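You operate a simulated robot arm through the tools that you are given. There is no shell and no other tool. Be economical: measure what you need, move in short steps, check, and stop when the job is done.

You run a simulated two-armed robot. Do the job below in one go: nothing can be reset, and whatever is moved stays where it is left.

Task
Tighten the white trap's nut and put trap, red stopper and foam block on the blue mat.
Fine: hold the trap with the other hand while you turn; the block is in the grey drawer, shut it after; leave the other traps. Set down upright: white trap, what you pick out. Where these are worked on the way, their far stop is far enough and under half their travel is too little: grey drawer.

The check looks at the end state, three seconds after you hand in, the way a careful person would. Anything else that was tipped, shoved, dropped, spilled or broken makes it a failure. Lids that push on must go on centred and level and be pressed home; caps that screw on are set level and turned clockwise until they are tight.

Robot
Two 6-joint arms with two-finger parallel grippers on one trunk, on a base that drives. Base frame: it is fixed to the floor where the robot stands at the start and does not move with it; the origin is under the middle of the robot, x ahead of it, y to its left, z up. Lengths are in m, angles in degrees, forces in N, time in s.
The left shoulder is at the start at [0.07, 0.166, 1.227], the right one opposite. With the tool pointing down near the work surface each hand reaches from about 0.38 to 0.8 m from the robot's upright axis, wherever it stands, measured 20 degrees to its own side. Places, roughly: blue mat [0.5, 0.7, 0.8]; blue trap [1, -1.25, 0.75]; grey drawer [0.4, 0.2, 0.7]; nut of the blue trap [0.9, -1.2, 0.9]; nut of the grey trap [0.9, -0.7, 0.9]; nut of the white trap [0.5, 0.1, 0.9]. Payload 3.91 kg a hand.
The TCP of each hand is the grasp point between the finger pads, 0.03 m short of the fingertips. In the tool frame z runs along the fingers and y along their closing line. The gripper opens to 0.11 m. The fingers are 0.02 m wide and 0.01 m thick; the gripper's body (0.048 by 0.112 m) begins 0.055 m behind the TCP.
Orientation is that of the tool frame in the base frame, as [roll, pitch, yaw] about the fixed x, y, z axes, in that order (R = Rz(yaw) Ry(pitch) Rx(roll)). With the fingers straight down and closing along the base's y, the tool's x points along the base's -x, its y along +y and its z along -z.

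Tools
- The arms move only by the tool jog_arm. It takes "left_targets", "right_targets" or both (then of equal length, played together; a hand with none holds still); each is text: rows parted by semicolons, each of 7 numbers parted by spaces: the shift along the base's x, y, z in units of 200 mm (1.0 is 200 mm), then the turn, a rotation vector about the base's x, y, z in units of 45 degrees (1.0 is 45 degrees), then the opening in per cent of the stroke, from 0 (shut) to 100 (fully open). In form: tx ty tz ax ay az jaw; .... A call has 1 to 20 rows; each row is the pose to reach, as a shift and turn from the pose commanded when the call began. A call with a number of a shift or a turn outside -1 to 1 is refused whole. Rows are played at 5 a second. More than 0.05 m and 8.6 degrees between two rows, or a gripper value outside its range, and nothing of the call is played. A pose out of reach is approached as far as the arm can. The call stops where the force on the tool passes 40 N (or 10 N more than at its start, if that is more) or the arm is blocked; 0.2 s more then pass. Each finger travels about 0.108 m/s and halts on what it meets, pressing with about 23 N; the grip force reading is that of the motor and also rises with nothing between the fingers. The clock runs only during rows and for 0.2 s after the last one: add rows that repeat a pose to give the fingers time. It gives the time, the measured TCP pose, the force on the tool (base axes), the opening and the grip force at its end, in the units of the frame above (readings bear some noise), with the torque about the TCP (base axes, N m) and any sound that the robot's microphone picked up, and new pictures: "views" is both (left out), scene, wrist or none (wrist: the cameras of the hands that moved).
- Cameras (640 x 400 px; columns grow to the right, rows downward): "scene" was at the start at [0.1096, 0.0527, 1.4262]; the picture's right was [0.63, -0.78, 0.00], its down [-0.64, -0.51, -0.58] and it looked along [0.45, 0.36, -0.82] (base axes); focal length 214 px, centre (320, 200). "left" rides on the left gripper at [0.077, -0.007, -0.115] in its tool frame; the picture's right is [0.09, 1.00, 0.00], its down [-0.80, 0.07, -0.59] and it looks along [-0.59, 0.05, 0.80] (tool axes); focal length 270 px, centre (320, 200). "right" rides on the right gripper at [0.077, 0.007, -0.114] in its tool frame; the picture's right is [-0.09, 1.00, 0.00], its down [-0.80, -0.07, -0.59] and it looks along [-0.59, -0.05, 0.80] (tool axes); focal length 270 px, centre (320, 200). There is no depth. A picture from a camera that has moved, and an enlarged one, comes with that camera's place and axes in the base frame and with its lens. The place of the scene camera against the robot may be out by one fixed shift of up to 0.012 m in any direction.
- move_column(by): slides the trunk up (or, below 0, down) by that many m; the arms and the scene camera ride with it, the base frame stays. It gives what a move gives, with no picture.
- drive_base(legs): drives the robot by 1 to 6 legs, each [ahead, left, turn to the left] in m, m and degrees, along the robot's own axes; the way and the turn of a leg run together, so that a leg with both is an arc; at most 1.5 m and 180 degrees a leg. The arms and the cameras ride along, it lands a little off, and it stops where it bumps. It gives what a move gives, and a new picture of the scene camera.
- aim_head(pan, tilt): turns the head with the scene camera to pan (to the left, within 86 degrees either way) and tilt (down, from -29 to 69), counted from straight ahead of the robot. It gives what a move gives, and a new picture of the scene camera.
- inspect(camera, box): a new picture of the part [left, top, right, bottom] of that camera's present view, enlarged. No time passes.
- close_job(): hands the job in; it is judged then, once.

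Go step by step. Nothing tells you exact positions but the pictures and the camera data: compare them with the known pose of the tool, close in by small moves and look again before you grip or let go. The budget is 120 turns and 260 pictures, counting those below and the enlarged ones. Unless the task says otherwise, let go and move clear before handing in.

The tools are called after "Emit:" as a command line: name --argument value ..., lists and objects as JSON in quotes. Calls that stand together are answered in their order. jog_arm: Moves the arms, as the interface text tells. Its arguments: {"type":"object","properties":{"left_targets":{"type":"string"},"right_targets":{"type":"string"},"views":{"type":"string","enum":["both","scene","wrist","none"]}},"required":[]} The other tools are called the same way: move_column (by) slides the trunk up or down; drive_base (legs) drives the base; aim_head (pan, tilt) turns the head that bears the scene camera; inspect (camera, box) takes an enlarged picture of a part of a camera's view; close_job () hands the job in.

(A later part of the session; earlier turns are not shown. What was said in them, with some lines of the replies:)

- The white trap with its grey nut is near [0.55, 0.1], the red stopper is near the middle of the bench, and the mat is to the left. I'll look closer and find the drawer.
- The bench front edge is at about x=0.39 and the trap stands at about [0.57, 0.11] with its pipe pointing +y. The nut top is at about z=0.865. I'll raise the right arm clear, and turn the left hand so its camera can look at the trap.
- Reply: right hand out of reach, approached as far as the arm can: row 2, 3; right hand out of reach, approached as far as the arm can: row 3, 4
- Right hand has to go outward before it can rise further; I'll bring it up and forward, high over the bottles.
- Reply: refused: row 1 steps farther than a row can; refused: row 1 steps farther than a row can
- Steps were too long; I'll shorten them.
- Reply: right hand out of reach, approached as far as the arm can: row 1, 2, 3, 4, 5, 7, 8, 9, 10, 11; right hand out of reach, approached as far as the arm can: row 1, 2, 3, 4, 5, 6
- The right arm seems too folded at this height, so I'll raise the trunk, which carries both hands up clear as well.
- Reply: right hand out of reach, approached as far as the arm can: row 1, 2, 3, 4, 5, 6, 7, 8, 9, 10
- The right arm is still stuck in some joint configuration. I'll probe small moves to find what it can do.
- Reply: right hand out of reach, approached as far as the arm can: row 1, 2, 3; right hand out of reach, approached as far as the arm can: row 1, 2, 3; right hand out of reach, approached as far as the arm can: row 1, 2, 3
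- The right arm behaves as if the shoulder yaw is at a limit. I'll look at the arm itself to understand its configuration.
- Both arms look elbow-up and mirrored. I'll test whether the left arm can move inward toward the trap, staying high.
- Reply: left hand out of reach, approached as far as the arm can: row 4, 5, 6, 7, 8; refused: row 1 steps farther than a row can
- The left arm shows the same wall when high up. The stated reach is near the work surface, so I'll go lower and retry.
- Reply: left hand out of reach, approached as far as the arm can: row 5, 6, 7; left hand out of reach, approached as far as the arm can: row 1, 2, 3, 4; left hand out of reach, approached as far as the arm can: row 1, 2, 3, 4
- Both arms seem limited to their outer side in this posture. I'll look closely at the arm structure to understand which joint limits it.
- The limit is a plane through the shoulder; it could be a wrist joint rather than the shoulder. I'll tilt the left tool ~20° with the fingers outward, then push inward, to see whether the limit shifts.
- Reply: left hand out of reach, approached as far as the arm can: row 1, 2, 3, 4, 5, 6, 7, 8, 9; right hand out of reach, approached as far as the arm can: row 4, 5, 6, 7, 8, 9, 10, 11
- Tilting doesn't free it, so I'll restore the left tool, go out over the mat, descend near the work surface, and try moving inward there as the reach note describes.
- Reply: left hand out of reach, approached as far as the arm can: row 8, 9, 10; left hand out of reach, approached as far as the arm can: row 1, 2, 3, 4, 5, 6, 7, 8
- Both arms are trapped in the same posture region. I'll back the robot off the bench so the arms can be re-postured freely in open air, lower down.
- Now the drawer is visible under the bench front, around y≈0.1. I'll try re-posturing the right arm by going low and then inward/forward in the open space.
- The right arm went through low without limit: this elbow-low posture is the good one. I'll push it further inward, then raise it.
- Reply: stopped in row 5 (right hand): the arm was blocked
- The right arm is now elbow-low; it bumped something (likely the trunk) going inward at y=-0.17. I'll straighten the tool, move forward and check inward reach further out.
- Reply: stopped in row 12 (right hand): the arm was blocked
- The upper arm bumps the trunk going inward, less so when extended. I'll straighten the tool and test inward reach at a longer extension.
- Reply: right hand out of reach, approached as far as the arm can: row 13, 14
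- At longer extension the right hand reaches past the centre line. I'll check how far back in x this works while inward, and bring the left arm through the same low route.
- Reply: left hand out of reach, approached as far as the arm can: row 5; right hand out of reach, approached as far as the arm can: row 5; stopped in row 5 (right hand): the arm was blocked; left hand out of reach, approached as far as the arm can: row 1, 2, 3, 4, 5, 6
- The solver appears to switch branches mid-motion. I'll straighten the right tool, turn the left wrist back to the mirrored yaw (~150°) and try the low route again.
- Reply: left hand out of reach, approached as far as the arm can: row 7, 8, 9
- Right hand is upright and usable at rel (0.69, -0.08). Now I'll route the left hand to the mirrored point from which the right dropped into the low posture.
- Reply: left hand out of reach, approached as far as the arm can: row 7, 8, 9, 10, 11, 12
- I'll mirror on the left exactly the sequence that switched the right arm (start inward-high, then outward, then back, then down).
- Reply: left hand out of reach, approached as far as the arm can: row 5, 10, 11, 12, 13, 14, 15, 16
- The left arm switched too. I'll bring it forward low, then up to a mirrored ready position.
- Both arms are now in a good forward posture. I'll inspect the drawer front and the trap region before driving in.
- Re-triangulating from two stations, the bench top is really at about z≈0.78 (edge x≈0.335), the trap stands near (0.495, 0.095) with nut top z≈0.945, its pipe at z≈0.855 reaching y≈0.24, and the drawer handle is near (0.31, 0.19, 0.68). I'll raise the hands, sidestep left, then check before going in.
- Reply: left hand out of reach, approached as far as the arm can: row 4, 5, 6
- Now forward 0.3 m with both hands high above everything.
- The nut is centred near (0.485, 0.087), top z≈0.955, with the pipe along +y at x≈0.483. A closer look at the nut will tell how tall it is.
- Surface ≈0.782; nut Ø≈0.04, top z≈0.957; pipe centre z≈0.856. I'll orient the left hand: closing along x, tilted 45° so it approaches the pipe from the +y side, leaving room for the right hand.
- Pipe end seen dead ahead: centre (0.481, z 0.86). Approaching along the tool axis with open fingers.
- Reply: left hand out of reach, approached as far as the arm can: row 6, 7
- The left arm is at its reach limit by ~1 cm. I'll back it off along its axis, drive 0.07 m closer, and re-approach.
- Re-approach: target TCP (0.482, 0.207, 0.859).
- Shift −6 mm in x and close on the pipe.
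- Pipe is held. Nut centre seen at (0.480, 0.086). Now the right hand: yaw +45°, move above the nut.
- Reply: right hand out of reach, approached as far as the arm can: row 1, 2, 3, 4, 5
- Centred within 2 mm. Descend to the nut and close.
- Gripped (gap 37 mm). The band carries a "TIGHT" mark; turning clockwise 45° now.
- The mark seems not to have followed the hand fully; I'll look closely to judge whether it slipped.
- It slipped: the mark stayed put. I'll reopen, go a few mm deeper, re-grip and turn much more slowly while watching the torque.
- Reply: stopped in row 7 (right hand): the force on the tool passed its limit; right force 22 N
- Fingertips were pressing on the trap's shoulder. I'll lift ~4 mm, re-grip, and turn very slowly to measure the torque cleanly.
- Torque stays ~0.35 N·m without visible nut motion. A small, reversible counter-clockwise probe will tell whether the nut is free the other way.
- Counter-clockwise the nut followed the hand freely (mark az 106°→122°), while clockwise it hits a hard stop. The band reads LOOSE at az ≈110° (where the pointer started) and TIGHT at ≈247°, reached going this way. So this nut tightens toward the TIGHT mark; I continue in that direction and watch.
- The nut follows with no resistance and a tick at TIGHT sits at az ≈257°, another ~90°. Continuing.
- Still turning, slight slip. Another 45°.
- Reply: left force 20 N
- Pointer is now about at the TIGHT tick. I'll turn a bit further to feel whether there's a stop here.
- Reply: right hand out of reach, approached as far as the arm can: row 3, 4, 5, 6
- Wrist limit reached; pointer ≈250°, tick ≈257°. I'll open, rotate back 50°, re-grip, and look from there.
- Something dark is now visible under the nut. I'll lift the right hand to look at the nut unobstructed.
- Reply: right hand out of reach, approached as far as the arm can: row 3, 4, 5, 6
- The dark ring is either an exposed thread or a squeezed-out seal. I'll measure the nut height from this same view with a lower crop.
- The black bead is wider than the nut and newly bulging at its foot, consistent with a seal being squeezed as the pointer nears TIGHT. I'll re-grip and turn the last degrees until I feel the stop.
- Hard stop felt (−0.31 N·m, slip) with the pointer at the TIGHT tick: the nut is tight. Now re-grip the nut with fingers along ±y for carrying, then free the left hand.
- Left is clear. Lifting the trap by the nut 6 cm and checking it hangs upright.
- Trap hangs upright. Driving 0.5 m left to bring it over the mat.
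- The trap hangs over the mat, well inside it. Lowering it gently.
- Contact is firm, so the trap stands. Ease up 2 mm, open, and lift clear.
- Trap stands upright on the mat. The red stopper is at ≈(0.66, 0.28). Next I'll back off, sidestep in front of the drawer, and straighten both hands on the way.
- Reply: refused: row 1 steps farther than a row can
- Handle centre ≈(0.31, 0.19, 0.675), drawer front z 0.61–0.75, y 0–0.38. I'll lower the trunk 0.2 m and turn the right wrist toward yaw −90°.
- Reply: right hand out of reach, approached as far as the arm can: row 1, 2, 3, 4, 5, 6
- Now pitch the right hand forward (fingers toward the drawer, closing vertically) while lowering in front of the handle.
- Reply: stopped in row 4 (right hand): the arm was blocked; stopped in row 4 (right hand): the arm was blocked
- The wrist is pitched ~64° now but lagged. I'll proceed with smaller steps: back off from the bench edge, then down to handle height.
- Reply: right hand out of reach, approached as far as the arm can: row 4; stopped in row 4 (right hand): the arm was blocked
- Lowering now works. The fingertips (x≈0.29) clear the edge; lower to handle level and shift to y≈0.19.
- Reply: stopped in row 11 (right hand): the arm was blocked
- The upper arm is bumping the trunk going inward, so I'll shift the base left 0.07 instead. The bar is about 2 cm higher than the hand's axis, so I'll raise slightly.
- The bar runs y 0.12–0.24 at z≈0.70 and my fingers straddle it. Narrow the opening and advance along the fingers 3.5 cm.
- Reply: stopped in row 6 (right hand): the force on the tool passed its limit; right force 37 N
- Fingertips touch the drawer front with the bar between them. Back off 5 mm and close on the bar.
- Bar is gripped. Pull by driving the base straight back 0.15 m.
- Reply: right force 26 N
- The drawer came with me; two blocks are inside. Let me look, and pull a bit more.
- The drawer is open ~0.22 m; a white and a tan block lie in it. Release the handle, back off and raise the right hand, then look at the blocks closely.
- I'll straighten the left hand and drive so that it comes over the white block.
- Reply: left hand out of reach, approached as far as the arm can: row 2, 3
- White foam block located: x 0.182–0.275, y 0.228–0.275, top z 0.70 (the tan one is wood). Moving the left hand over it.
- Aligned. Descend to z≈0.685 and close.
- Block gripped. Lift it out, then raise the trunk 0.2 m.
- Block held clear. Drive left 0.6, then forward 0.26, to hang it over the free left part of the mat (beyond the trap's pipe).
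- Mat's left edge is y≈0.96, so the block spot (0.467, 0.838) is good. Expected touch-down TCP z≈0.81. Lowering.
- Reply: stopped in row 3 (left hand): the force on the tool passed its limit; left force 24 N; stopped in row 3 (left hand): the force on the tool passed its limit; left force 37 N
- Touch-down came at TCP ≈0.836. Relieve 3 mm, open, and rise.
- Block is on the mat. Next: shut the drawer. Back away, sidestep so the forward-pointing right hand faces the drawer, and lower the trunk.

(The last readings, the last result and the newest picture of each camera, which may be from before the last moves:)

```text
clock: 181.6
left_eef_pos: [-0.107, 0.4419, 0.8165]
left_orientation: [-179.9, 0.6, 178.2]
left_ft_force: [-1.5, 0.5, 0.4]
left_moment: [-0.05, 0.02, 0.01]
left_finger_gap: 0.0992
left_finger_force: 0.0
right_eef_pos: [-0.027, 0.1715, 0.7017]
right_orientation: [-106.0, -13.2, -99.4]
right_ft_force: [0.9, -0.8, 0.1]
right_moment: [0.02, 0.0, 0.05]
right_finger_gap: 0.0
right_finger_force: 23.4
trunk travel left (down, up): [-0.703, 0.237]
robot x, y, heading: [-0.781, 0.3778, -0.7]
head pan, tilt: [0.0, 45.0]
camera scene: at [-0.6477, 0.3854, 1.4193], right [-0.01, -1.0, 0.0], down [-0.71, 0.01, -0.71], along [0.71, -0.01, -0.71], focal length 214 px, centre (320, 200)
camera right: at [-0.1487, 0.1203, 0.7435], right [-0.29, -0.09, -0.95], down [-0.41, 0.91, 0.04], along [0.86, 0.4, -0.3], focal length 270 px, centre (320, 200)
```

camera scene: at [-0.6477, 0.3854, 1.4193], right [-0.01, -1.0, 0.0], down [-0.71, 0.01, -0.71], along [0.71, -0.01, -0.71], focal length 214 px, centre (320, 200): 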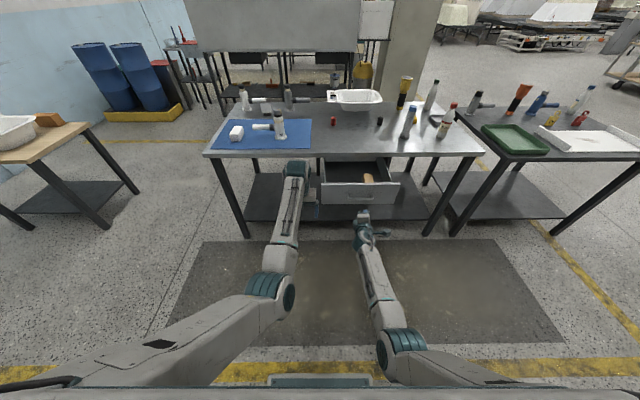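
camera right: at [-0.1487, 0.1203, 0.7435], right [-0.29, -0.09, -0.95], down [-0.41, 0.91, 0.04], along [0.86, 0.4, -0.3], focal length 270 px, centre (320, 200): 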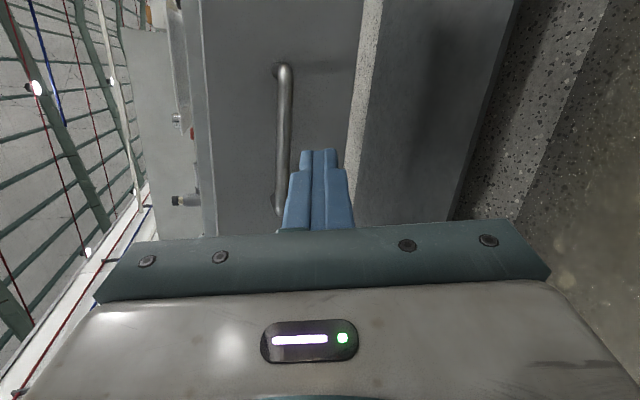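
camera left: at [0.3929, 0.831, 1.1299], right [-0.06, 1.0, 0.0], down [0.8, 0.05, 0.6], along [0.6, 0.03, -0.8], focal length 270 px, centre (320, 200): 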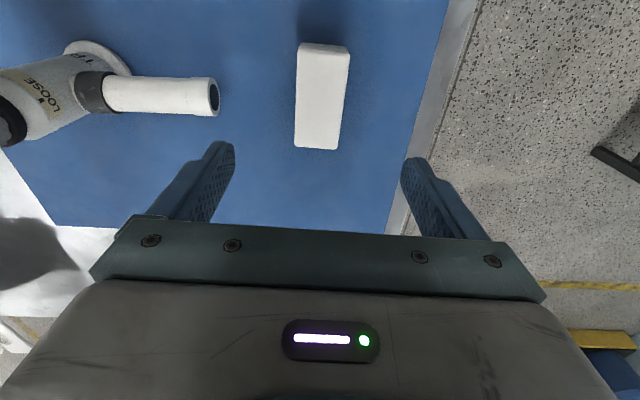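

The hand points just at the bar height; lower 3.5 cm to push on the panel below the bar, then drive forward.

Emit:
jog_arm --right_targets "0 0 -0.1 0 0 0 0; 0 0 -0.18 0 0 0 0; 0 0 -0.18 0 0 0 0" --views "none"

Emit:
drive_base --legs '[[0.2, 0, 0.4]]'

Emit:
inspect --camera "right" --box '[0, 0, 640, 400]'

```text
clock: 182.4
left_eef_pos: [-0.1062, 0.4401, 0.8152]
left_orientation: [-179.9, 0.6, 178.2]
left_ft_force: [0.3, -0.2, 0.0]
left_moment: [0.0, -0.06, 0.02]
left_finger_gap: 0.0988
left_finger_force: 0.0
right_eef_pos: [-0.0267, 0.1726, 0.6657]
right_orientation: [-106.0, -13.1, -99.3]
right_ft_force: [0.6, 0.6, 0.9]
right_moment: [-0.02, 0.02, 0.0]
right_finger_gap: 0.0001
right_finger_force: 22.8
trunk travel left (down, up): [-0.703, 0.237]
robot x, y, heading: [-0.7831, 0.3767, -1.0]
head pan, tilt: [0.0, 45.0]
```

```text
clock: 184.0
left_eef_pos: [0.0905, 0.4427, 0.8161]
left_orientation: [-180.0, 0.6, 178.5]
left_ft_force: [0.0, -0.6, 0.1]
left_moment: [0.01, 0.0, 0.03]
left_finger_gap: 0.099
left_finger_force: 0.1
right_eef_pos: [0.1724, 0.1738, 0.665]
right_orientation: [-106.2, -13.1, -99.0]
right_ft_force: [0.7, -0.5, -0.2]
right_moment: [0.0, 0.0, 0.02]
right_finger_gap: 0.0
right_finger_force: 23.0
trunk travel left (down, up): [-0.703, 0.237]
robot x, y, heading: [-0.5826, 0.3742, -0.3]
head pan, tilt: [0.0, 45.0]
camera scene: at [-0.4492, 0.3844, 1.4193], right [-0.01, -1.0, 0.0], down [-0.71, 0.0, -0.71], along [0.71, 0.0, -0.71], focal length 214 px, centre (320, 200)
```

scene: 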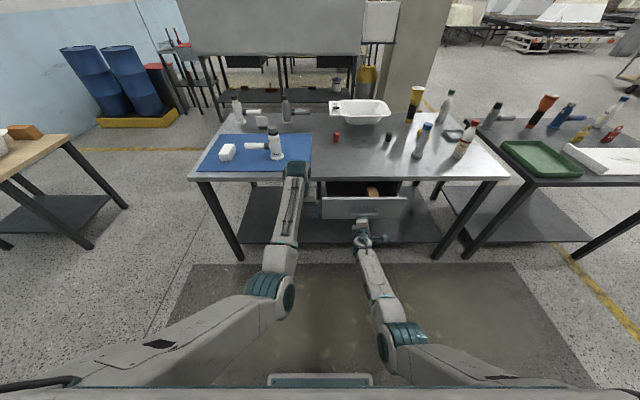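

```text
1.00 times, centred on (320, 200) of right
camera zoom: at [0.0512, 0.1221, 0.7077], right [-0.29, -0.09, -0.95], down [-0.41, 0.91, 0.04], along [0.86, 0.41, -0.3], focal length 270 px, centre (320, 200)
```

zoom: 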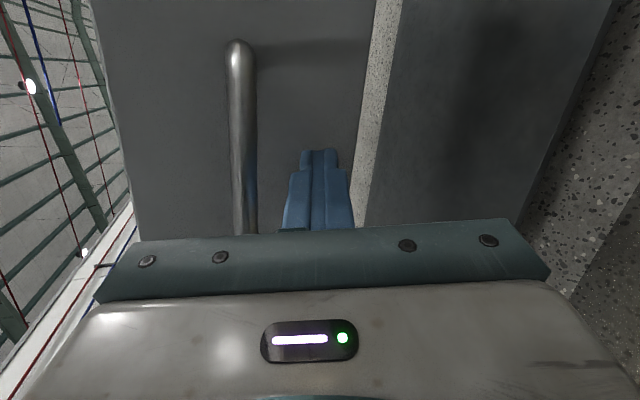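

It's sliding in. Continue 0.1 m, then finish with the arm under force control.

Emit:
drive_base --legs '[[0.1, 0, 0]]'

Emit:
jog_arm --right_targets "0.03 0 0 0 0 0 0; 0.06 0 0 0 0 0 0; 0.09 0 0 0 0 0 0; 0.12 0 0 0 0 0 0; 0.15 0 0 0 0 0 0; 0.18 0 0 0 0 0 0" --views "both"

```text
clock: 185.2
left_eef_pos: [0.1925, 0.4404, 0.8157]
left_orientation: [-179.8, 0.6, 178.3]
left_ft_force: [0.2, 0.2, 0.6]
left_moment: [0.02, 0.0, -0.01]
left_finger_gap: 0.0989
left_finger_force: 0.1
right_eef_pos: [0.2732, 0.1711, 0.6653]
right_orientation: [-106.1, -13.1, -99.3]
right_ft_force: [0.5, -0.2, 0.5]
right_moment: [0.02, -0.02, 0.02]
right_finger_gap: 0.0002
right_finger_force: 23.0
trunk travel left (down, up): [-0.703, 0.237]
robot x, y, heading: [-0.4834, 0.3748, -0.5]
head pan, tilt: [0.0, 45.0]
camera scene: at [-0.3479, 0.3832, 1.4193], right [-0.01, -1.0, 0.0], down [-0.71, 0.01, -0.71], along [0.71, -0.01, -0.71], focal length 214 px, centre (320, 200)
```

scene: 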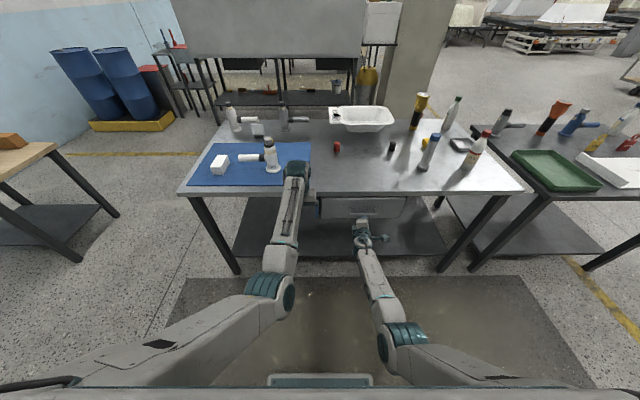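

```text
clock: 186.4
left_eef_pos: [0.1883, 0.4397, 0.82]
left_orientation: [-179.8, 0.9, 178.3]
left_ft_force: [0.0, -0.2, -0.6]
left_moment: [-0.03, -0.04, -0.01]
left_finger_gap: 0.0989
left_finger_force: 0.1
right_eef_pos: [0.2927, 0.171, 0.6645]
right_orientation: [-106.1, -13.1, -99.2]
right_ft_force: [-25.2, 1.7, 14.9]
right_moment: [0.09, -0.44, 0.12]
right_finger_gap: 0.0
right_finger_force: 23.1
trunk travel left (down, up): [-0.703, 0.237]
robot x, y, heading: [-0.4799, 0.3757, -0.5]
head pan, tilt: [0.0, 45.0]
stopped in row 5 (right hand): the force on the tool passed its limit (the readings are from after the stop); the commanded pose is now the measured one
camera scene: at [-0.3562, 0.3842, 1.4203], right [-0.01, -1.0, 0.0], down [-0.7, 0.01, -0.71], along [0.71, -0.01, -0.7], focal length 214 px, centre (320, 200)
camera right: at [0.1713, 0.1205, 0.7072], right [-0.29, -0.09, -0.95], down [-0.41, 0.91, 0.05], along [0.86, 0.4, -0.3], focal length 270 px, centre (320, 200)
```

scene: 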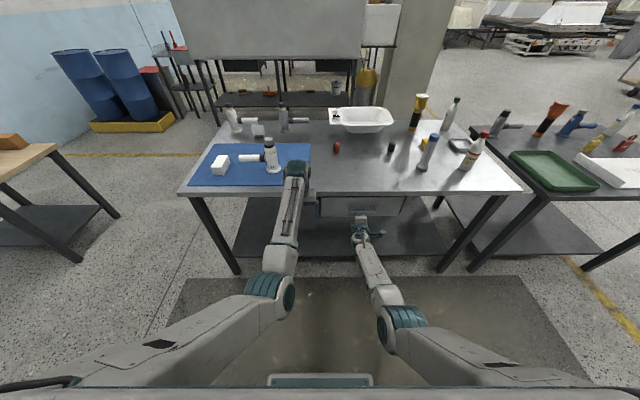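
right: 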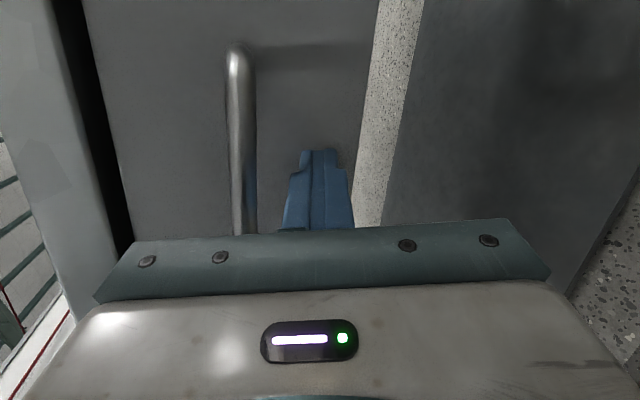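

The drawer hit its closed stop. Retreat the right hand, raise, and check the drawer is flush.

Emit:
drive_base --legs '[[-0.12, 0, 0.4]]'

Emit:
jog_arm --right_targets "0 0 0.2 0 0 0 0; 0 0 0.4 0 0 0 0; 0 0 0.6 0 0 0 0; 0 0 0.8 0 0 0 0; 0 0 1 0 0 0 0" --left_targets "0 0 0.2 0 0 0 90; 0 0 0.3 0 0 0 90; 0 0 0.3 0 0 0 90; 0 0 0.3 0 0 0 90; 0 0 0.3 0 0 0 90" --views "none"

Emit:
inspect --camera "scene" --box '[270, 150, 430, 250]'

```text
clock: 187.6
left_eef_pos: [0.0707, 0.4473, 0.8154]
left_orientation: [-179.9, 0.6, 178.8]
left_ft_force: [0.0, 0.1, 0.4]
left_moment: [-0.02, 0.0, 0.0]
left_finger_gap: 0.0993
left_finger_force: 0.1
right_eef_pos: [0.1787, 0.1776, 0.6596]
right_orientation: [-106.5, -13.1, -98.7]
right_ft_force: [0.0, 0.1, -0.1]
right_moment: [-0.04, -0.04, 0.01]
right_finger_gap: 0.0
right_finger_force: 23.6
trunk travel left (down, up): [-0.703, 0.237]
robot x, y, heading: [-0.6072, 0.3757, -0.2]
head pan, tilt: [0.0, 45.0]
camera scene: at [-0.4687, 0.3848, 1.4192], right [0.0, -1.0, 0.0], down [-0.71, 0.0, -0.71], along [0.71, 0.0, -0.71], focal length 214 px, centre (320, 200)
```

scene: 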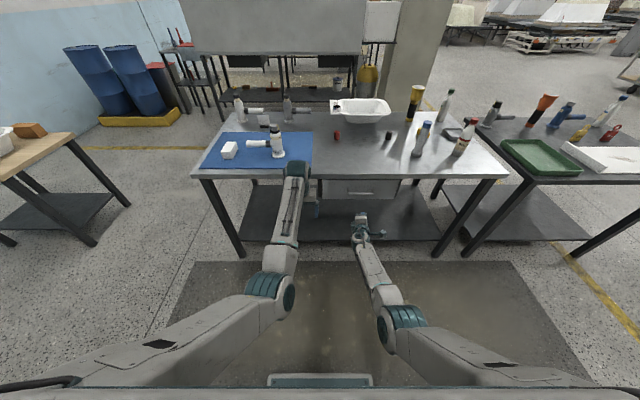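

```text
clock: 188.8
left_eef_pos: [0.0722, 0.4455, 0.8774]
left_orientation: [-179.8, 0.6, 178.7]
left_ft_force: [0.4, -0.6, 0.7]
left_moment: [0.02, 0.01, 0.02]
left_finger_gap: 0.099
left_finger_force: 0.0
right_eef_pos: [0.1768, 0.1766, 0.8607]
right_orientation: [-106.4, -13.2, -98.7]
right_ft_force: [-0.2, -0.1, 0.9]
right_moment: [0.0, 0.0, -0.05]
right_finger_gap: 0.0
right_finger_force: 23.1
trunk travel left (down, up): [-0.703, 0.237]
robot x, y, heading: [-0.6025, 0.3755, 0.1]
head pan, tilt: [0.0, 45.0]
```

```text
4.00 times, centred on (350, 200) of scene
camera zoom: at [-0.4694, 0.3851, 1.4193], right [0.0, -1.0, 0.0], down [-0.71, 0.0, -0.71], along [0.71, 0.0, -0.71], focal length 858 px, centre (200, 200)
```

zoom: 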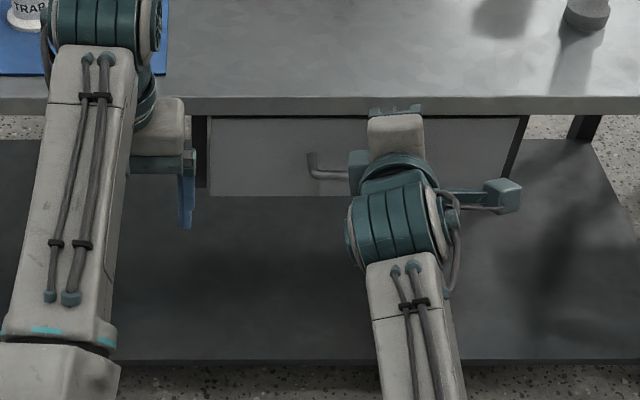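

Drawer is shut flush. Raise the trunk and drive to put the left hand near the red stopper.

Emit:
move_column --by 0.2

Emit:
drive_base --legs '[[0, -0.17, 0], [0.46, 0, 0]]'

Emit:
inspect --camera "left" --box '[0, 0, 640, 400]'

```text
clock: 191.0
left_eef_pos: [0.0708, 0.4448, 1.0761]
left_orientation: [-179.9, 0.6, 178.7]
left_ft_force: [-0.4, 0.8, 1.9]
left_moment: [0.0, 0.01, -0.01]
left_finger_gap: 0.0989
left_finger_force: 0.0
right_eef_pos: [0.1774, 0.1771, 1.0606]
right_orientation: [-106.5, -13.0, -98.7]
right_ft_force: [-0.4, 0.7, 0.2]
right_moment: [-0.01, -0.02, -0.02]
right_finger_gap: 0.0
right_finger_force: 22.4
trunk travel left (down, up): [-0.903, 0.037]
robot x, y, heading: [-0.6032, 0.3799, -0.2]
head pan, tilt: [0.0, 45.0]
```

```text
clock: 194.8
left_eef_pos: [0.5339, 0.2774, 1.0775]
left_orientation: [-179.9, 0.7, 178.8]
left_ft_force: [-0.3, 0.9, -0.2]
left_moment: [0.0, -0.01, -0.01]
left_finger_gap: 0.0989
left_finger_force: 0.0
right_eef_pos: [0.6397, 0.0083, 1.0614]
right_orientation: [-106.5, -13.1, -98.7]
right_ft_force: [-0.6, 0.0, -0.3]
right_moment: [0.0, 0.0, 0.04]
right_finger_gap: 0.0002
right_finger_force: 22.6
trunk travel left (down, up): [-0.903, 0.037]
robot x, y, heading: [-0.1368, 0.2108, -0.3]
head pan, tilt: [0.0, 45.0]
camera scene: at [-0.0068, 0.2164, 1.6195], right [0.0, -1.0, 0.0], down [-0.71, 0.0, -0.71], along [0.71, 0.0, -0.71], focal length 214 px, centre (320, 200)
```

scene: 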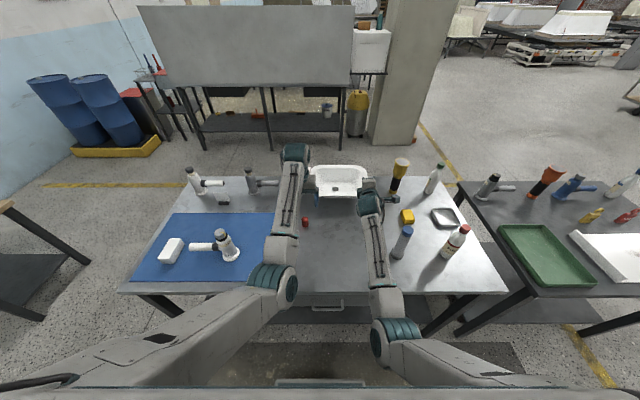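

```text
1.00 times, centred on (320, 200) of left
camera zoom: at [0.4564, 0.2716, 1.1904], right [-0.07, 1.0, 0.0], down [0.8, 0.05, 0.6], along [0.6, 0.04, -0.8], focal length 270 px, centre (320, 200)
```

zoom: 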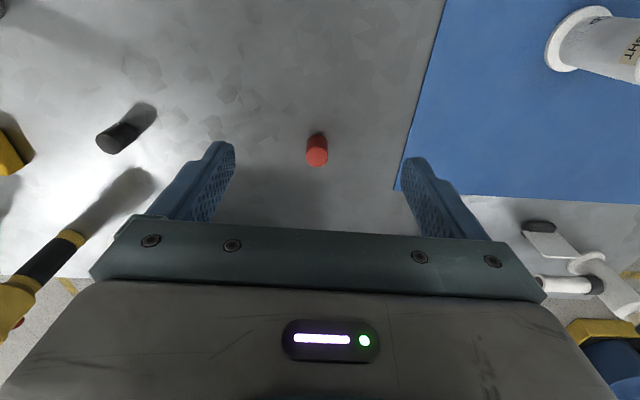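

Stopper at (0.638, 0.279), ~5 cm tall. Move above it and part-way down, then check.

Emit:
jog_arm --left_targets "0.2 0 0 0 0 0 90; 0.4 0 -0.05 0 0 0 90; 0.52 0.01 -0.15 0 0 0 90; 0.52 0.01 -0.35 0 0 0 90; 0.52 0.01 -0.55 0 0 0 90; 0.52 0.01 -0.75 0 0 0 90; 0.52 0.01 -0.75 0 0 0 90" --views "wrist"

```text
clock: 196.4
left_eef_pos: [0.6312, 0.2845, 0.9402]
left_orientation: [-180.0, 0.6, 178.8]
left_ft_force: [1.1, -0.3, -0.3]
left_moment: [-0.03, -0.02, 0.02]
left_finger_gap: 0.0989
left_finger_force: 0.0
left hand out of reach, approached as far as the arm can: row 6, 7
right_eef_pos: [0.642, 0.0078, 1.0608]
right_orientation: [-106.4, -13.1, -98.7]
right_ft_force: [-0.4, 0.6, 0.0]
right_moment: [0.01, 0.02, 0.0]
right_finger_gap: 0.0001
right_finger_force: 23.2
trunk travel left (down, up): [-0.903, 0.037]
robot x, y, heading: [-0.1368, 0.2089, 0.1]
head pan, tilt: [0.0, 45.0]
camera left: at [0.5541, 0.2781, 1.0538], right [-0.07, 1.0, 0.0], down [0.8, 0.06, 0.6], along [0.6, 0.04, -0.8], focal length 270 px, centre (320, 200)
```

left: 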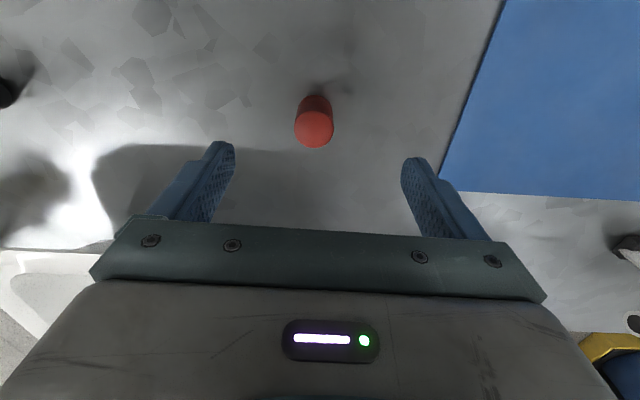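

The arm is at its limit here; drive 0.07 m closer and shift the hand back over the stopper.

Emit:
jog_arm --left_targets "-0.1 0 0.2 0 0 0 90; -0.3 -0.03 0.25 0 0 0 90; -0.35 -0.03 0.25 0 0 0 90" --views "none"

Emit:
drive_base --legs '[[0.08, 0, 0]]'

Emit:
inspect --camera "left" --box '[0, 0, 640, 400]'

```text
clock: 197.2
left_eef_pos: [0.5611, 0.2765, 0.9901]
left_orientation: [-179.9, 0.4, 178.7]
left_ft_force: [0.4, -0.2, 1.0]
left_moment: [-0.02, 0.0, 0.0]
left_finger_gap: 0.0992
left_finger_force: 0.0
right_eef_pos: [0.6429, 0.0087, 1.0601]
right_orientation: [-106.6, -13.2, -98.6]
right_ft_force: [0.5, -0.2, -0.7]
right_moment: [-0.03, 0.01, -0.01]
right_finger_gap: 0.0
right_finger_force: 23.5
trunk travel left (down, up): [-0.903, 0.037]
robot x, y, heading: [-0.1381, 0.208, 0.3]
head pan, tilt: [0.0, 45.0]
```

```text
clock: 198.2
left_eef_pos: [0.6343, 0.2761, 0.9932]
left_orientation: [-179.9, 0.9, 178.8]
left_ft_force: [-0.4, 0.7, -0.4]
left_moment: [0.0, -0.03, 0.0]
left_finger_gap: 0.0991
left_finger_force: 0.1
right_eef_pos: [0.7142, 0.0088, 1.0654]
right_orientation: [-106.3, -13.1, -98.7]
right_ft_force: [-0.4, 0.5, 0.8]
right_moment: [0.0, 0.03, 0.03]
right_finger_gap: 0.0
right_finger_force: 22.7
trunk travel left (down, up): [-0.903, 0.037]
robot x, y, heading: [-0.0605, 0.2113, 0.0]
head pan, tilt: [0.0, 45.0]
camera scene: at [0.0648, 0.2163, 1.6202], right [0.0, -1.0, 0.0], down [-0.7, 0.0, -0.71], along [0.71, 0.0, -0.7], focal length 214 px, centre (320, 200)
```

scene: 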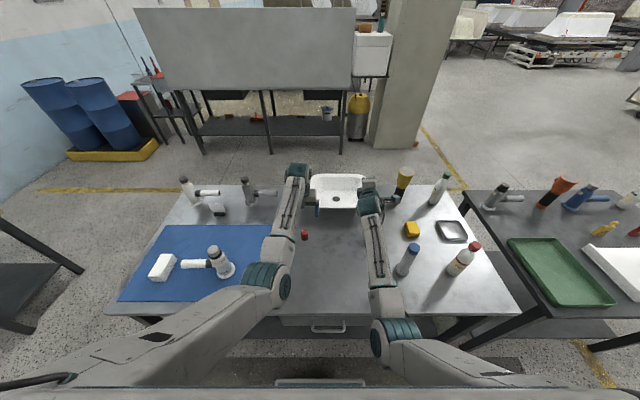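

```text
1.00 times, centred on (320, 200) of left
camera zoom: at [0.5556, 0.2713, 1.1072], right [-0.07, 1.0, 0.0], down [0.79, 0.06, 0.61], along [0.61, 0.04, -0.79], focal length 270 px, centre (320, 200)
```

zoom: 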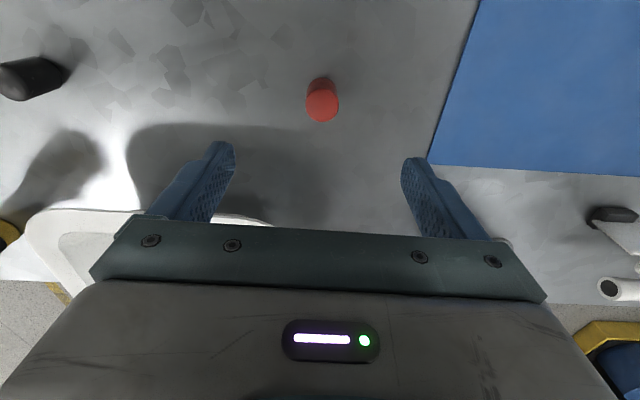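

Stopper centre ≈(0.643, 0.277). Descend to z≈0.82 and close.

Emit:
jog_arm --left_targets "0.045 0.005 -0.2 0 0 0 90; 0.045 0.005 -0.4 0 0 0 90; 0.045 0.005 -0.6 0 0 0 90; 0.045 0.005 -0.75 0 0 0 90; 0.045 0.005 -0.86 0 0 0 90; 0.045 0.005 -0.86 0 0 0 90" --views "wrist"

```text
clock: 199.6
left_eef_pos: [0.6478, 0.2786, 0.8323]
left_orientation: [-179.8, 1.5, 178.8]
left_ft_force: [-16.8, -0.6, 25.0]
left_moment: [1.32, 0.68, 1.05]
left_finger_gap: 0.0985
left_finger_force: 0.1
right_eef_pos: [0.7134, 0.0096, 1.0655]
right_orientation: [-106.1, -13.1, -98.7]
right_ft_force: [0.3, -0.5, 0.2]
right_moment: [-0.04, 0.03, -0.02]
right_finger_gap: 0.0
right_finger_force: 22.7
trunk travel left (down, up): [-0.903, 0.037]
robot x, y, heading: [-0.0572, 0.2101, 0.1]
head pan, tilt: [0.0, 45.0]
stopped in row 6 (left hand): the force on the tool passed its limit (the readings are from after the stop); the commanded pose is now the measured one
camera left: at [0.5685, 0.2721, 0.9423], right [-0.07, 1.0, 0.0], down [0.79, 0.06, 0.62], along [0.61, 0.04, -0.79], focal length 270 px, centre (320, 200)
```

left: 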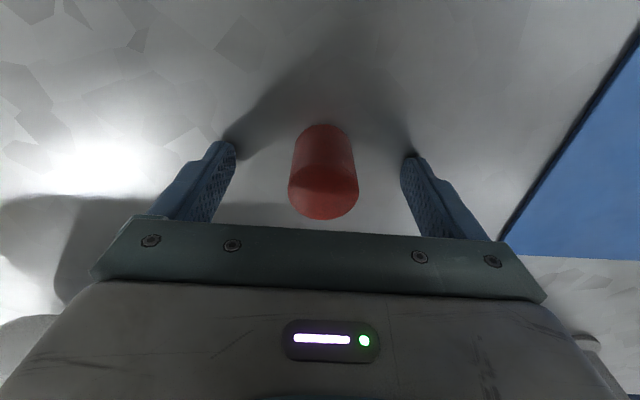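

Fingertips just touched the bench (surface ≈0.80). Rise 7 mm, shift slightly and close.

Emit:
jog_arm --left_targets "-0.02 0 0.035 0 0 0 90; -0.03 0 0.035 0 0 0 90; -0.03 0 0.035 0 0 0 50; -0.03 0 0.035 0 0 0 20; -0.03 0 0.035 0 0 0 0; -0.03 0 0.035 0 0 0 0" --views "wrist"

```text
clock: 201.0
left_eef_pos: [0.6471, 0.2783, 0.8307]
left_orientation: [-179.9, 1.2, 178.7]
left_ft_force: [-0.3, 0.9, -0.3]
left_moment: [0.01, 0.03, -0.01]
left_finger_gap: 0.0314
left_finger_force: 22.8
right_eef_pos: [0.7194, 0.0097, 1.0594]
right_orientation: [-106.5, -13.1, -98.6]
right_ft_force: [0.7, -0.3, -0.1]
right_moment: [0.0, -0.02, -0.04]
right_finger_gap: 0.0001
right_finger_force: 22.8
trunk travel left (down, up): [-0.903, 0.037]
robot x, y, heading: [-0.0604, 0.2075, -0.0]
head pan, tilt: [0.0, 45.0]
camera left: at [0.5682, 0.2726, 0.9433], right [-0.07, 1.0, 0.0], down [0.79, 0.05, 0.61], along [0.61, 0.04, -0.79], focal length 270 px, centre (320, 200)
```

left: 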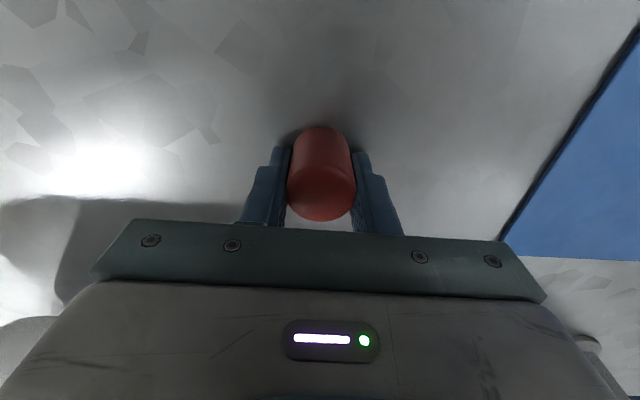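

Stopper held. Lift 8 cm and carry left over the mat to (0.62, 0.50).

Emit:
jog_arm --left_targets "0 0 0.2 0 0 0 0; 0 0 0.4 0 0 0 0; -0.05 0.2 0.4 0 0 0 0; -0.1 0.4 0.4 0 0 0 0; -0.14 0.6 0.4 0 0 0 0; -0.14 0.8 0.4 0 0 0 0; -0.14 1 0.4 0 0 0 0; -0.14 1 0.4 0 0 0 0" --views "both"

```text
clock: 202.8
left_eef_pos: [0.6192, 0.4785, 0.9119]
left_orientation: [-180.0, 1.1, 178.6]
left_ft_force: [0.2, -0.8, -0.3]
left_moment: [0.04, -0.02, -0.03]
left_finger_gap: 0.0316
left_finger_force: 23.3
right_eef_pos: [0.7196, 0.0076, 1.0594]
right_orientation: [-106.4, -13.1, -98.6]
right_ft_force: [0.2, -0.2, 1.0]
right_moment: [0.03, 0.0, 0.03]
right_finger_gap: 0.0001
right_finger_force: 23.3
trunk travel left (down, up): [-0.903, 0.037]
robot x, y, heading: [-0.0598, 0.2077, -0.1]
head pan, tilt: [0.0, 45.0]
camera scene: at [0.0728, 0.215, 1.6193], right [0.0, -1.0, 0.0], down [-0.71, 0.0, -0.71], along [0.71, 0.0, -0.71], focal length 214 px, centre (320, 200)
camera left: at [0.5389, 0.4725, 1.0249], right [-0.07, 1.0, 0.0], down [0.79, 0.05, 0.61], along [0.61, 0.04, -0.79], focal length 270 px, centre (320, 200)
```

scene: 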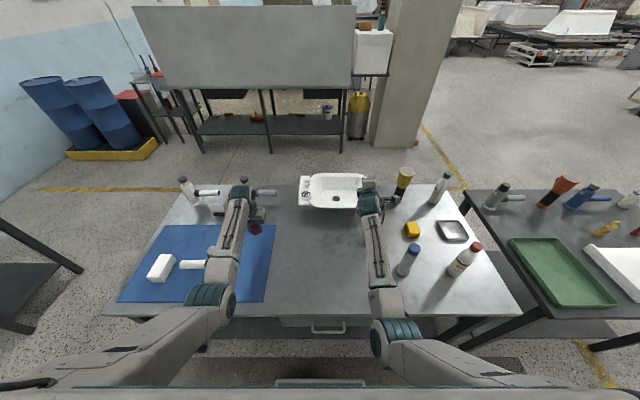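
left: 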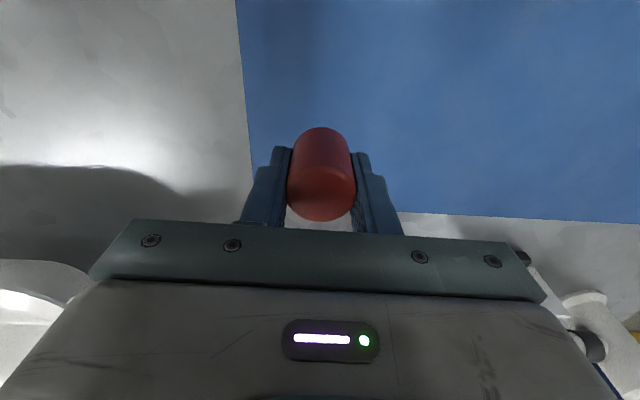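

The stopper is over the mat, 6 cm inside its right edge. Lowering gently.

Emit:
jog_arm --left_targets "0 0.03 -0.15 0 0 0 0; 0 0.05 -0.3 0 0 0 0; 0 0.05 -0.36 0 0 0 0; 0 0.05 -0.38 0 0 0 0; 0 0.05 -0.38 0 0 0 0" --views "none"

Emit:
jog_arm --left_targets "0 0 -0.008 0 0 0 0; 0 0 -0.016 0 0 0 0; 0 0 -0.016 0 0 0 0" --views "wrist"

```text
clock: 204.0
left_eef_pos: [0.6178, 0.4891, 0.8349]
left_orientation: [-179.9, 1.2, 178.7]
left_ft_force: [0.3, -0.8, -0.1]
left_moment: [0.01, -0.02, 0.02]
left_finger_gap: 0.0315
left_finger_force: 22.9
right_eef_pos: [0.7194, 0.0086, 1.0597]
right_orientation: [-106.5, -13.1, -98.6]
right_ft_force: [-0.4, -0.2, 0.3]
right_moment: [0.0, -0.01, -0.01]
right_finger_gap: 0.0
right_finger_force: 23.1
trunk travel left (down, up): [-0.903, 0.037]
robot x, y, heading: [-0.0622, 0.2106, -0.2]
head pan, tilt: [0.0, 45.0]
```

```text
clock: 204.8
left_eef_pos: [0.6184, 0.4885, 0.8347]
left_orientation: [-180.0, 1.4, 178.7]
left_ft_force: [-0.3, 1.2, 13.8]
left_moment: [0.02, 0.12, 0.0]
left_finger_gap: 0.0315
left_finger_force: 22.6
right_eef_pos: [0.7171, 0.0082, 1.061]
right_orientation: [-106.4, -13.1, -98.7]
right_ft_force: [-0.8, 0.6, -0.1]
right_moment: [0.01, 0.0, 0.0]
right_finger_gap: 0.0001
right_finger_force: 22.9
trunk travel left (down, up): [-0.903, 0.037]
robot x, y, heading: [-0.0622, 0.2103, -0.0]
head pan, tilt: [0.0, 45.0]
camera left: at [0.539, 0.4829, 0.9465], right [-0.07, 1.0, 0.0], down [0.79, 0.05, 0.61], along [0.61, 0.04, -0.79], focal length 270 px, centre (320, 200)
```

left: 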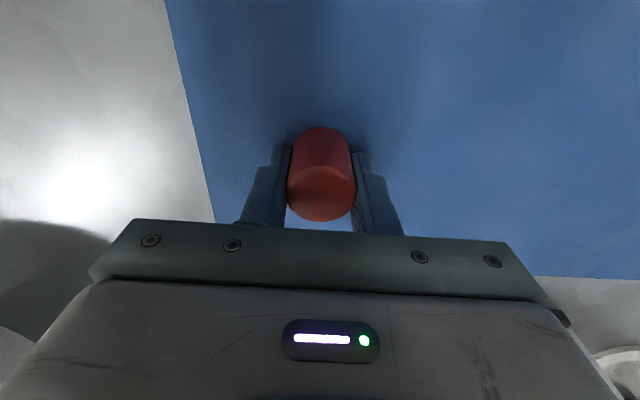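

Contact. Open and rise straight up.

Emit:
jog_arm --left_targets "0 0 0.005 0 0 0 0; 0 0 0.005 0 0 0 40; 0 0 0.005 0 0 0 70; 0 0 0.005 0 0 0 70; 0 0 0.15 0 0 0 70; 0 0 0.35 0 0 0 70; 0 0 0.55 0 0 0 70; 0 0 0.75 0 0 0 70; 0 0 0.9 0 0 0 70" --views "wrist"

Emit:
drive_base --legs '[[-0.35, 0, 0]]'

Emit:
inspect --camera "scene" --box '[140, 120, 360, 260]'

```text
clock: 206.8
left_eef_pos: [0.6201, 0.4873, 1.0132]
left_orientation: [-179.9, 1.2, 178.7]
left_ft_force: [-0.2, -0.2, 1.0]
left_moment: [0.02, 0.01, 0.01]
left_finger_gap: 0.077
left_finger_force: 0.0
right_eef_pos: [0.7193, 0.0093, 1.0596]
right_orientation: [-106.6, -13.1, -98.5]
right_ft_force: [0.2, -0.5, 0.3]
right_moment: [-0.03, 0.0, 0.0]
right_finger_gap: 0.0
right_finger_force: 23.5
trunk travel left (down, up): [-0.903, 0.037]
robot x, y, heading: [-0.0632, 0.208, -0.3]
head pan, tilt: [0.0, 45.0]
camera left: at [0.5409, 0.4825, 1.1257], right [-0.07, 1.0, 0.0], down [0.79, 0.05, 0.61], along [0.61, 0.04, -0.79], focal length 270 px, centre (320, 200)
```

left: 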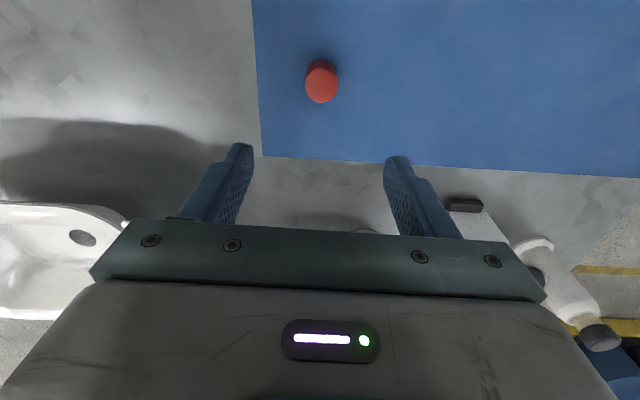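

```text
clock: 209.1
left_eef_pos: [0.272, 0.4869, 1.0118]
left_orientation: [-179.8, 1.0, 178.6]
left_ft_force: [0.2, 0.6, 0.5]
left_moment: [-0.03, 0.03, -0.01]
left_finger_gap: 0.077
left_finger_force: 0.1
right_eef_pos: [0.3698, 0.0074, 1.0589]
right_orientation: [-106.5, -13.2, -98.8]
right_ft_force: [-0.4, -1.2, 0.4]
right_moment: [0.03, 0.02, 0.02]
right_finger_gap: 0.0
right_finger_force: 22.4
trunk travel left (down, up): [-0.903, 0.037]
robot x, y, heading: [-0.41, 0.2078, -0.3]
head pan, tilt: [0.0, 45.0]
camera scene: at [-0.2754, 0.2169, 1.619], right [0.0, -1.0, 0.0], down [-0.71, 0.0, -0.71], along [0.71, 0.0, -0.71], focal length 214 px, centre (320, 200)
```

scene: 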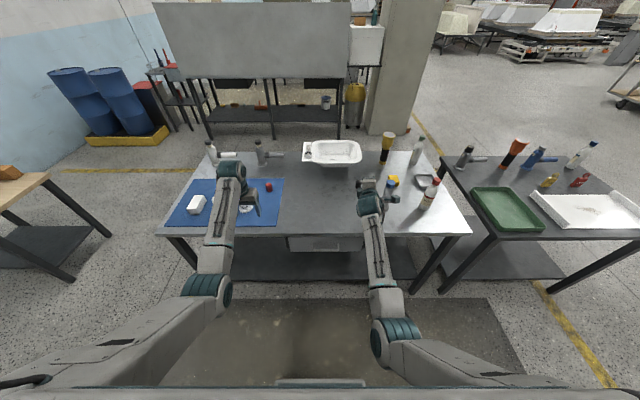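

```text
2.86 times, centred on (250, 190) of scene
camera zoom: at [-0.2754, 0.2169, 1.619], right [0.0, -1.0, 0.0], down [-0.71, 0.0, -0.71], along [0.71, 0.0, -0.71], focal length 613 px, centre (520, 229)
```

zoom: 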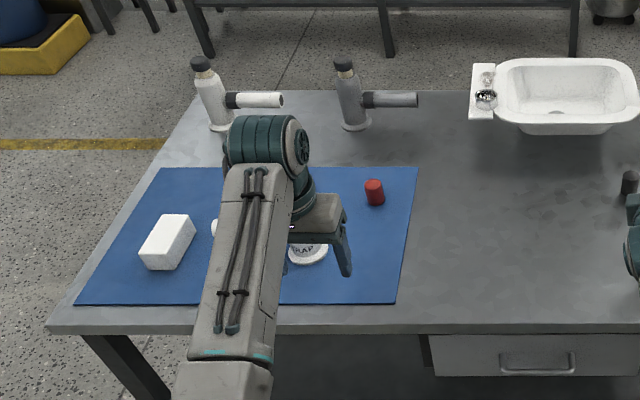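

Stopper and block stand on the mat; the trap is hidden behind the left arm. Back off a bit more for a last check of trap, drawer and the rest.

Emit:
drive_base --legs '[[-0.25, -0.25, 0]]'

Emit:
inspect --camera "scene" --box '[160, 110, 440, 270]'

```text
clock: 211.4
left_eef_pos: [0.0203, 0.2364, 1.0112]
left_orientation: [-179.9, 1.1, 178.6]
left_ft_force: [0.9, -0.3, 0.7]
left_moment: [-0.01, -0.01, -0.02]
left_finger_gap: 0.077
left_finger_force: 0.0
right_eef_pos: [0.1171, -0.2423, 1.0586]
right_orientation: [-106.6, -13.2, -98.7]
right_ft_force: [0.1, 0.8, 0.9]
right_moment: [-0.01, -0.05, 0.03]
right_finger_gap: 0.0
right_finger_force: 23.3
trunk travel left (down, up): [-0.903, 0.037]
robot x, y, heading: [-0.6673, -0.0433, -0.7]
head pan, tilt: [0.0, 45.0]
camera scene: at [-0.5281, -0.0335, 1.6191], right [0.0, -1.0, 0.0], down [-0.71, 0.0, -0.71], along [0.71, 0.0, -0.71], focal length 214 px, centre (320, 200)
```

scene: 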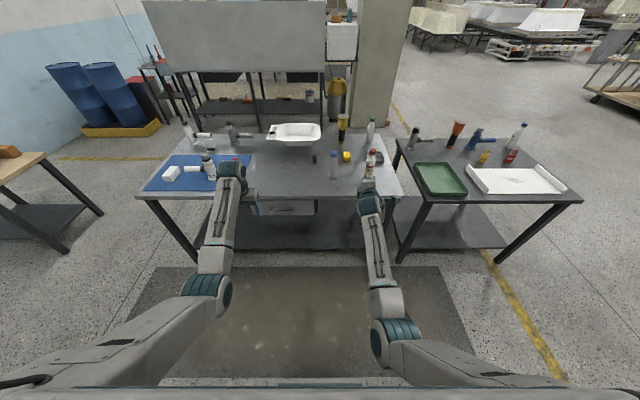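

```text
2.29 times, centred on (300, 190) of scene
camera zoom: at [-0.5281, -0.0335, 1.6191], right [0.0, -1.0, 0.0], down [-0.71, 0.0, -0.71], along [0.71, 0.0, -0.71], focal length 490 px, centre (366, 223)
```

zoom: 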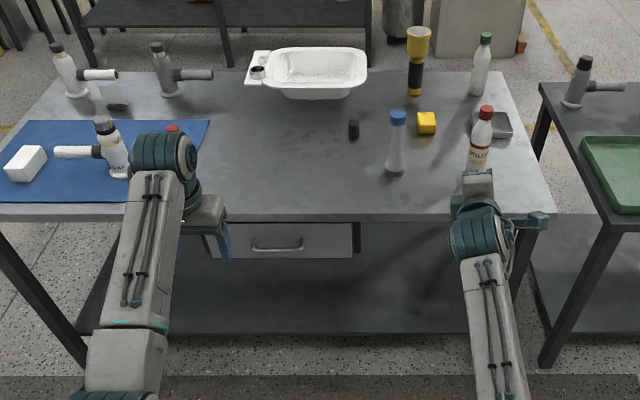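

The white trap's nut is turned to its stop at the TIGHT mark. That was counter-clockwise seen from above, because clockwise it was already against its stop at LOOSE. Trap, red stopper and white foam block now stand on the blue mat, the drawer is shut, and both hands are clear.

Emit:
close_job

```text
The job is handed in.
```

The job is handed in: the white trap's nut is tight, and the trap, red stopper and white foam block are on the blue mat, with the drawer shut.

- **Nut:** I held the trap by its pipe with the left hand and turned the nut with the right. I turned it counter-clockwise seen from above. Clockwise, it would not move from the LOOSE mark where it started. Counter-clockwise, it ran to a firm stop with its pointer at about the TIGHT mark. A black ring, which I took for the seal, also showed under the nut near the end.
- **Drawer:** I pulled it out about 0.22 m, took out the white block and pushed the drawer back until it stopped. The tan block, which I took for wood, stayed inside.
- **Set-down:** The trap stands upright. The block lies the same way up as it lay in the drawer. I placed the stopper standing and saw it still standing after letting go.
- **Everything else:** The last pictures show nothing else tipped or moved, and I left the other traps alone.
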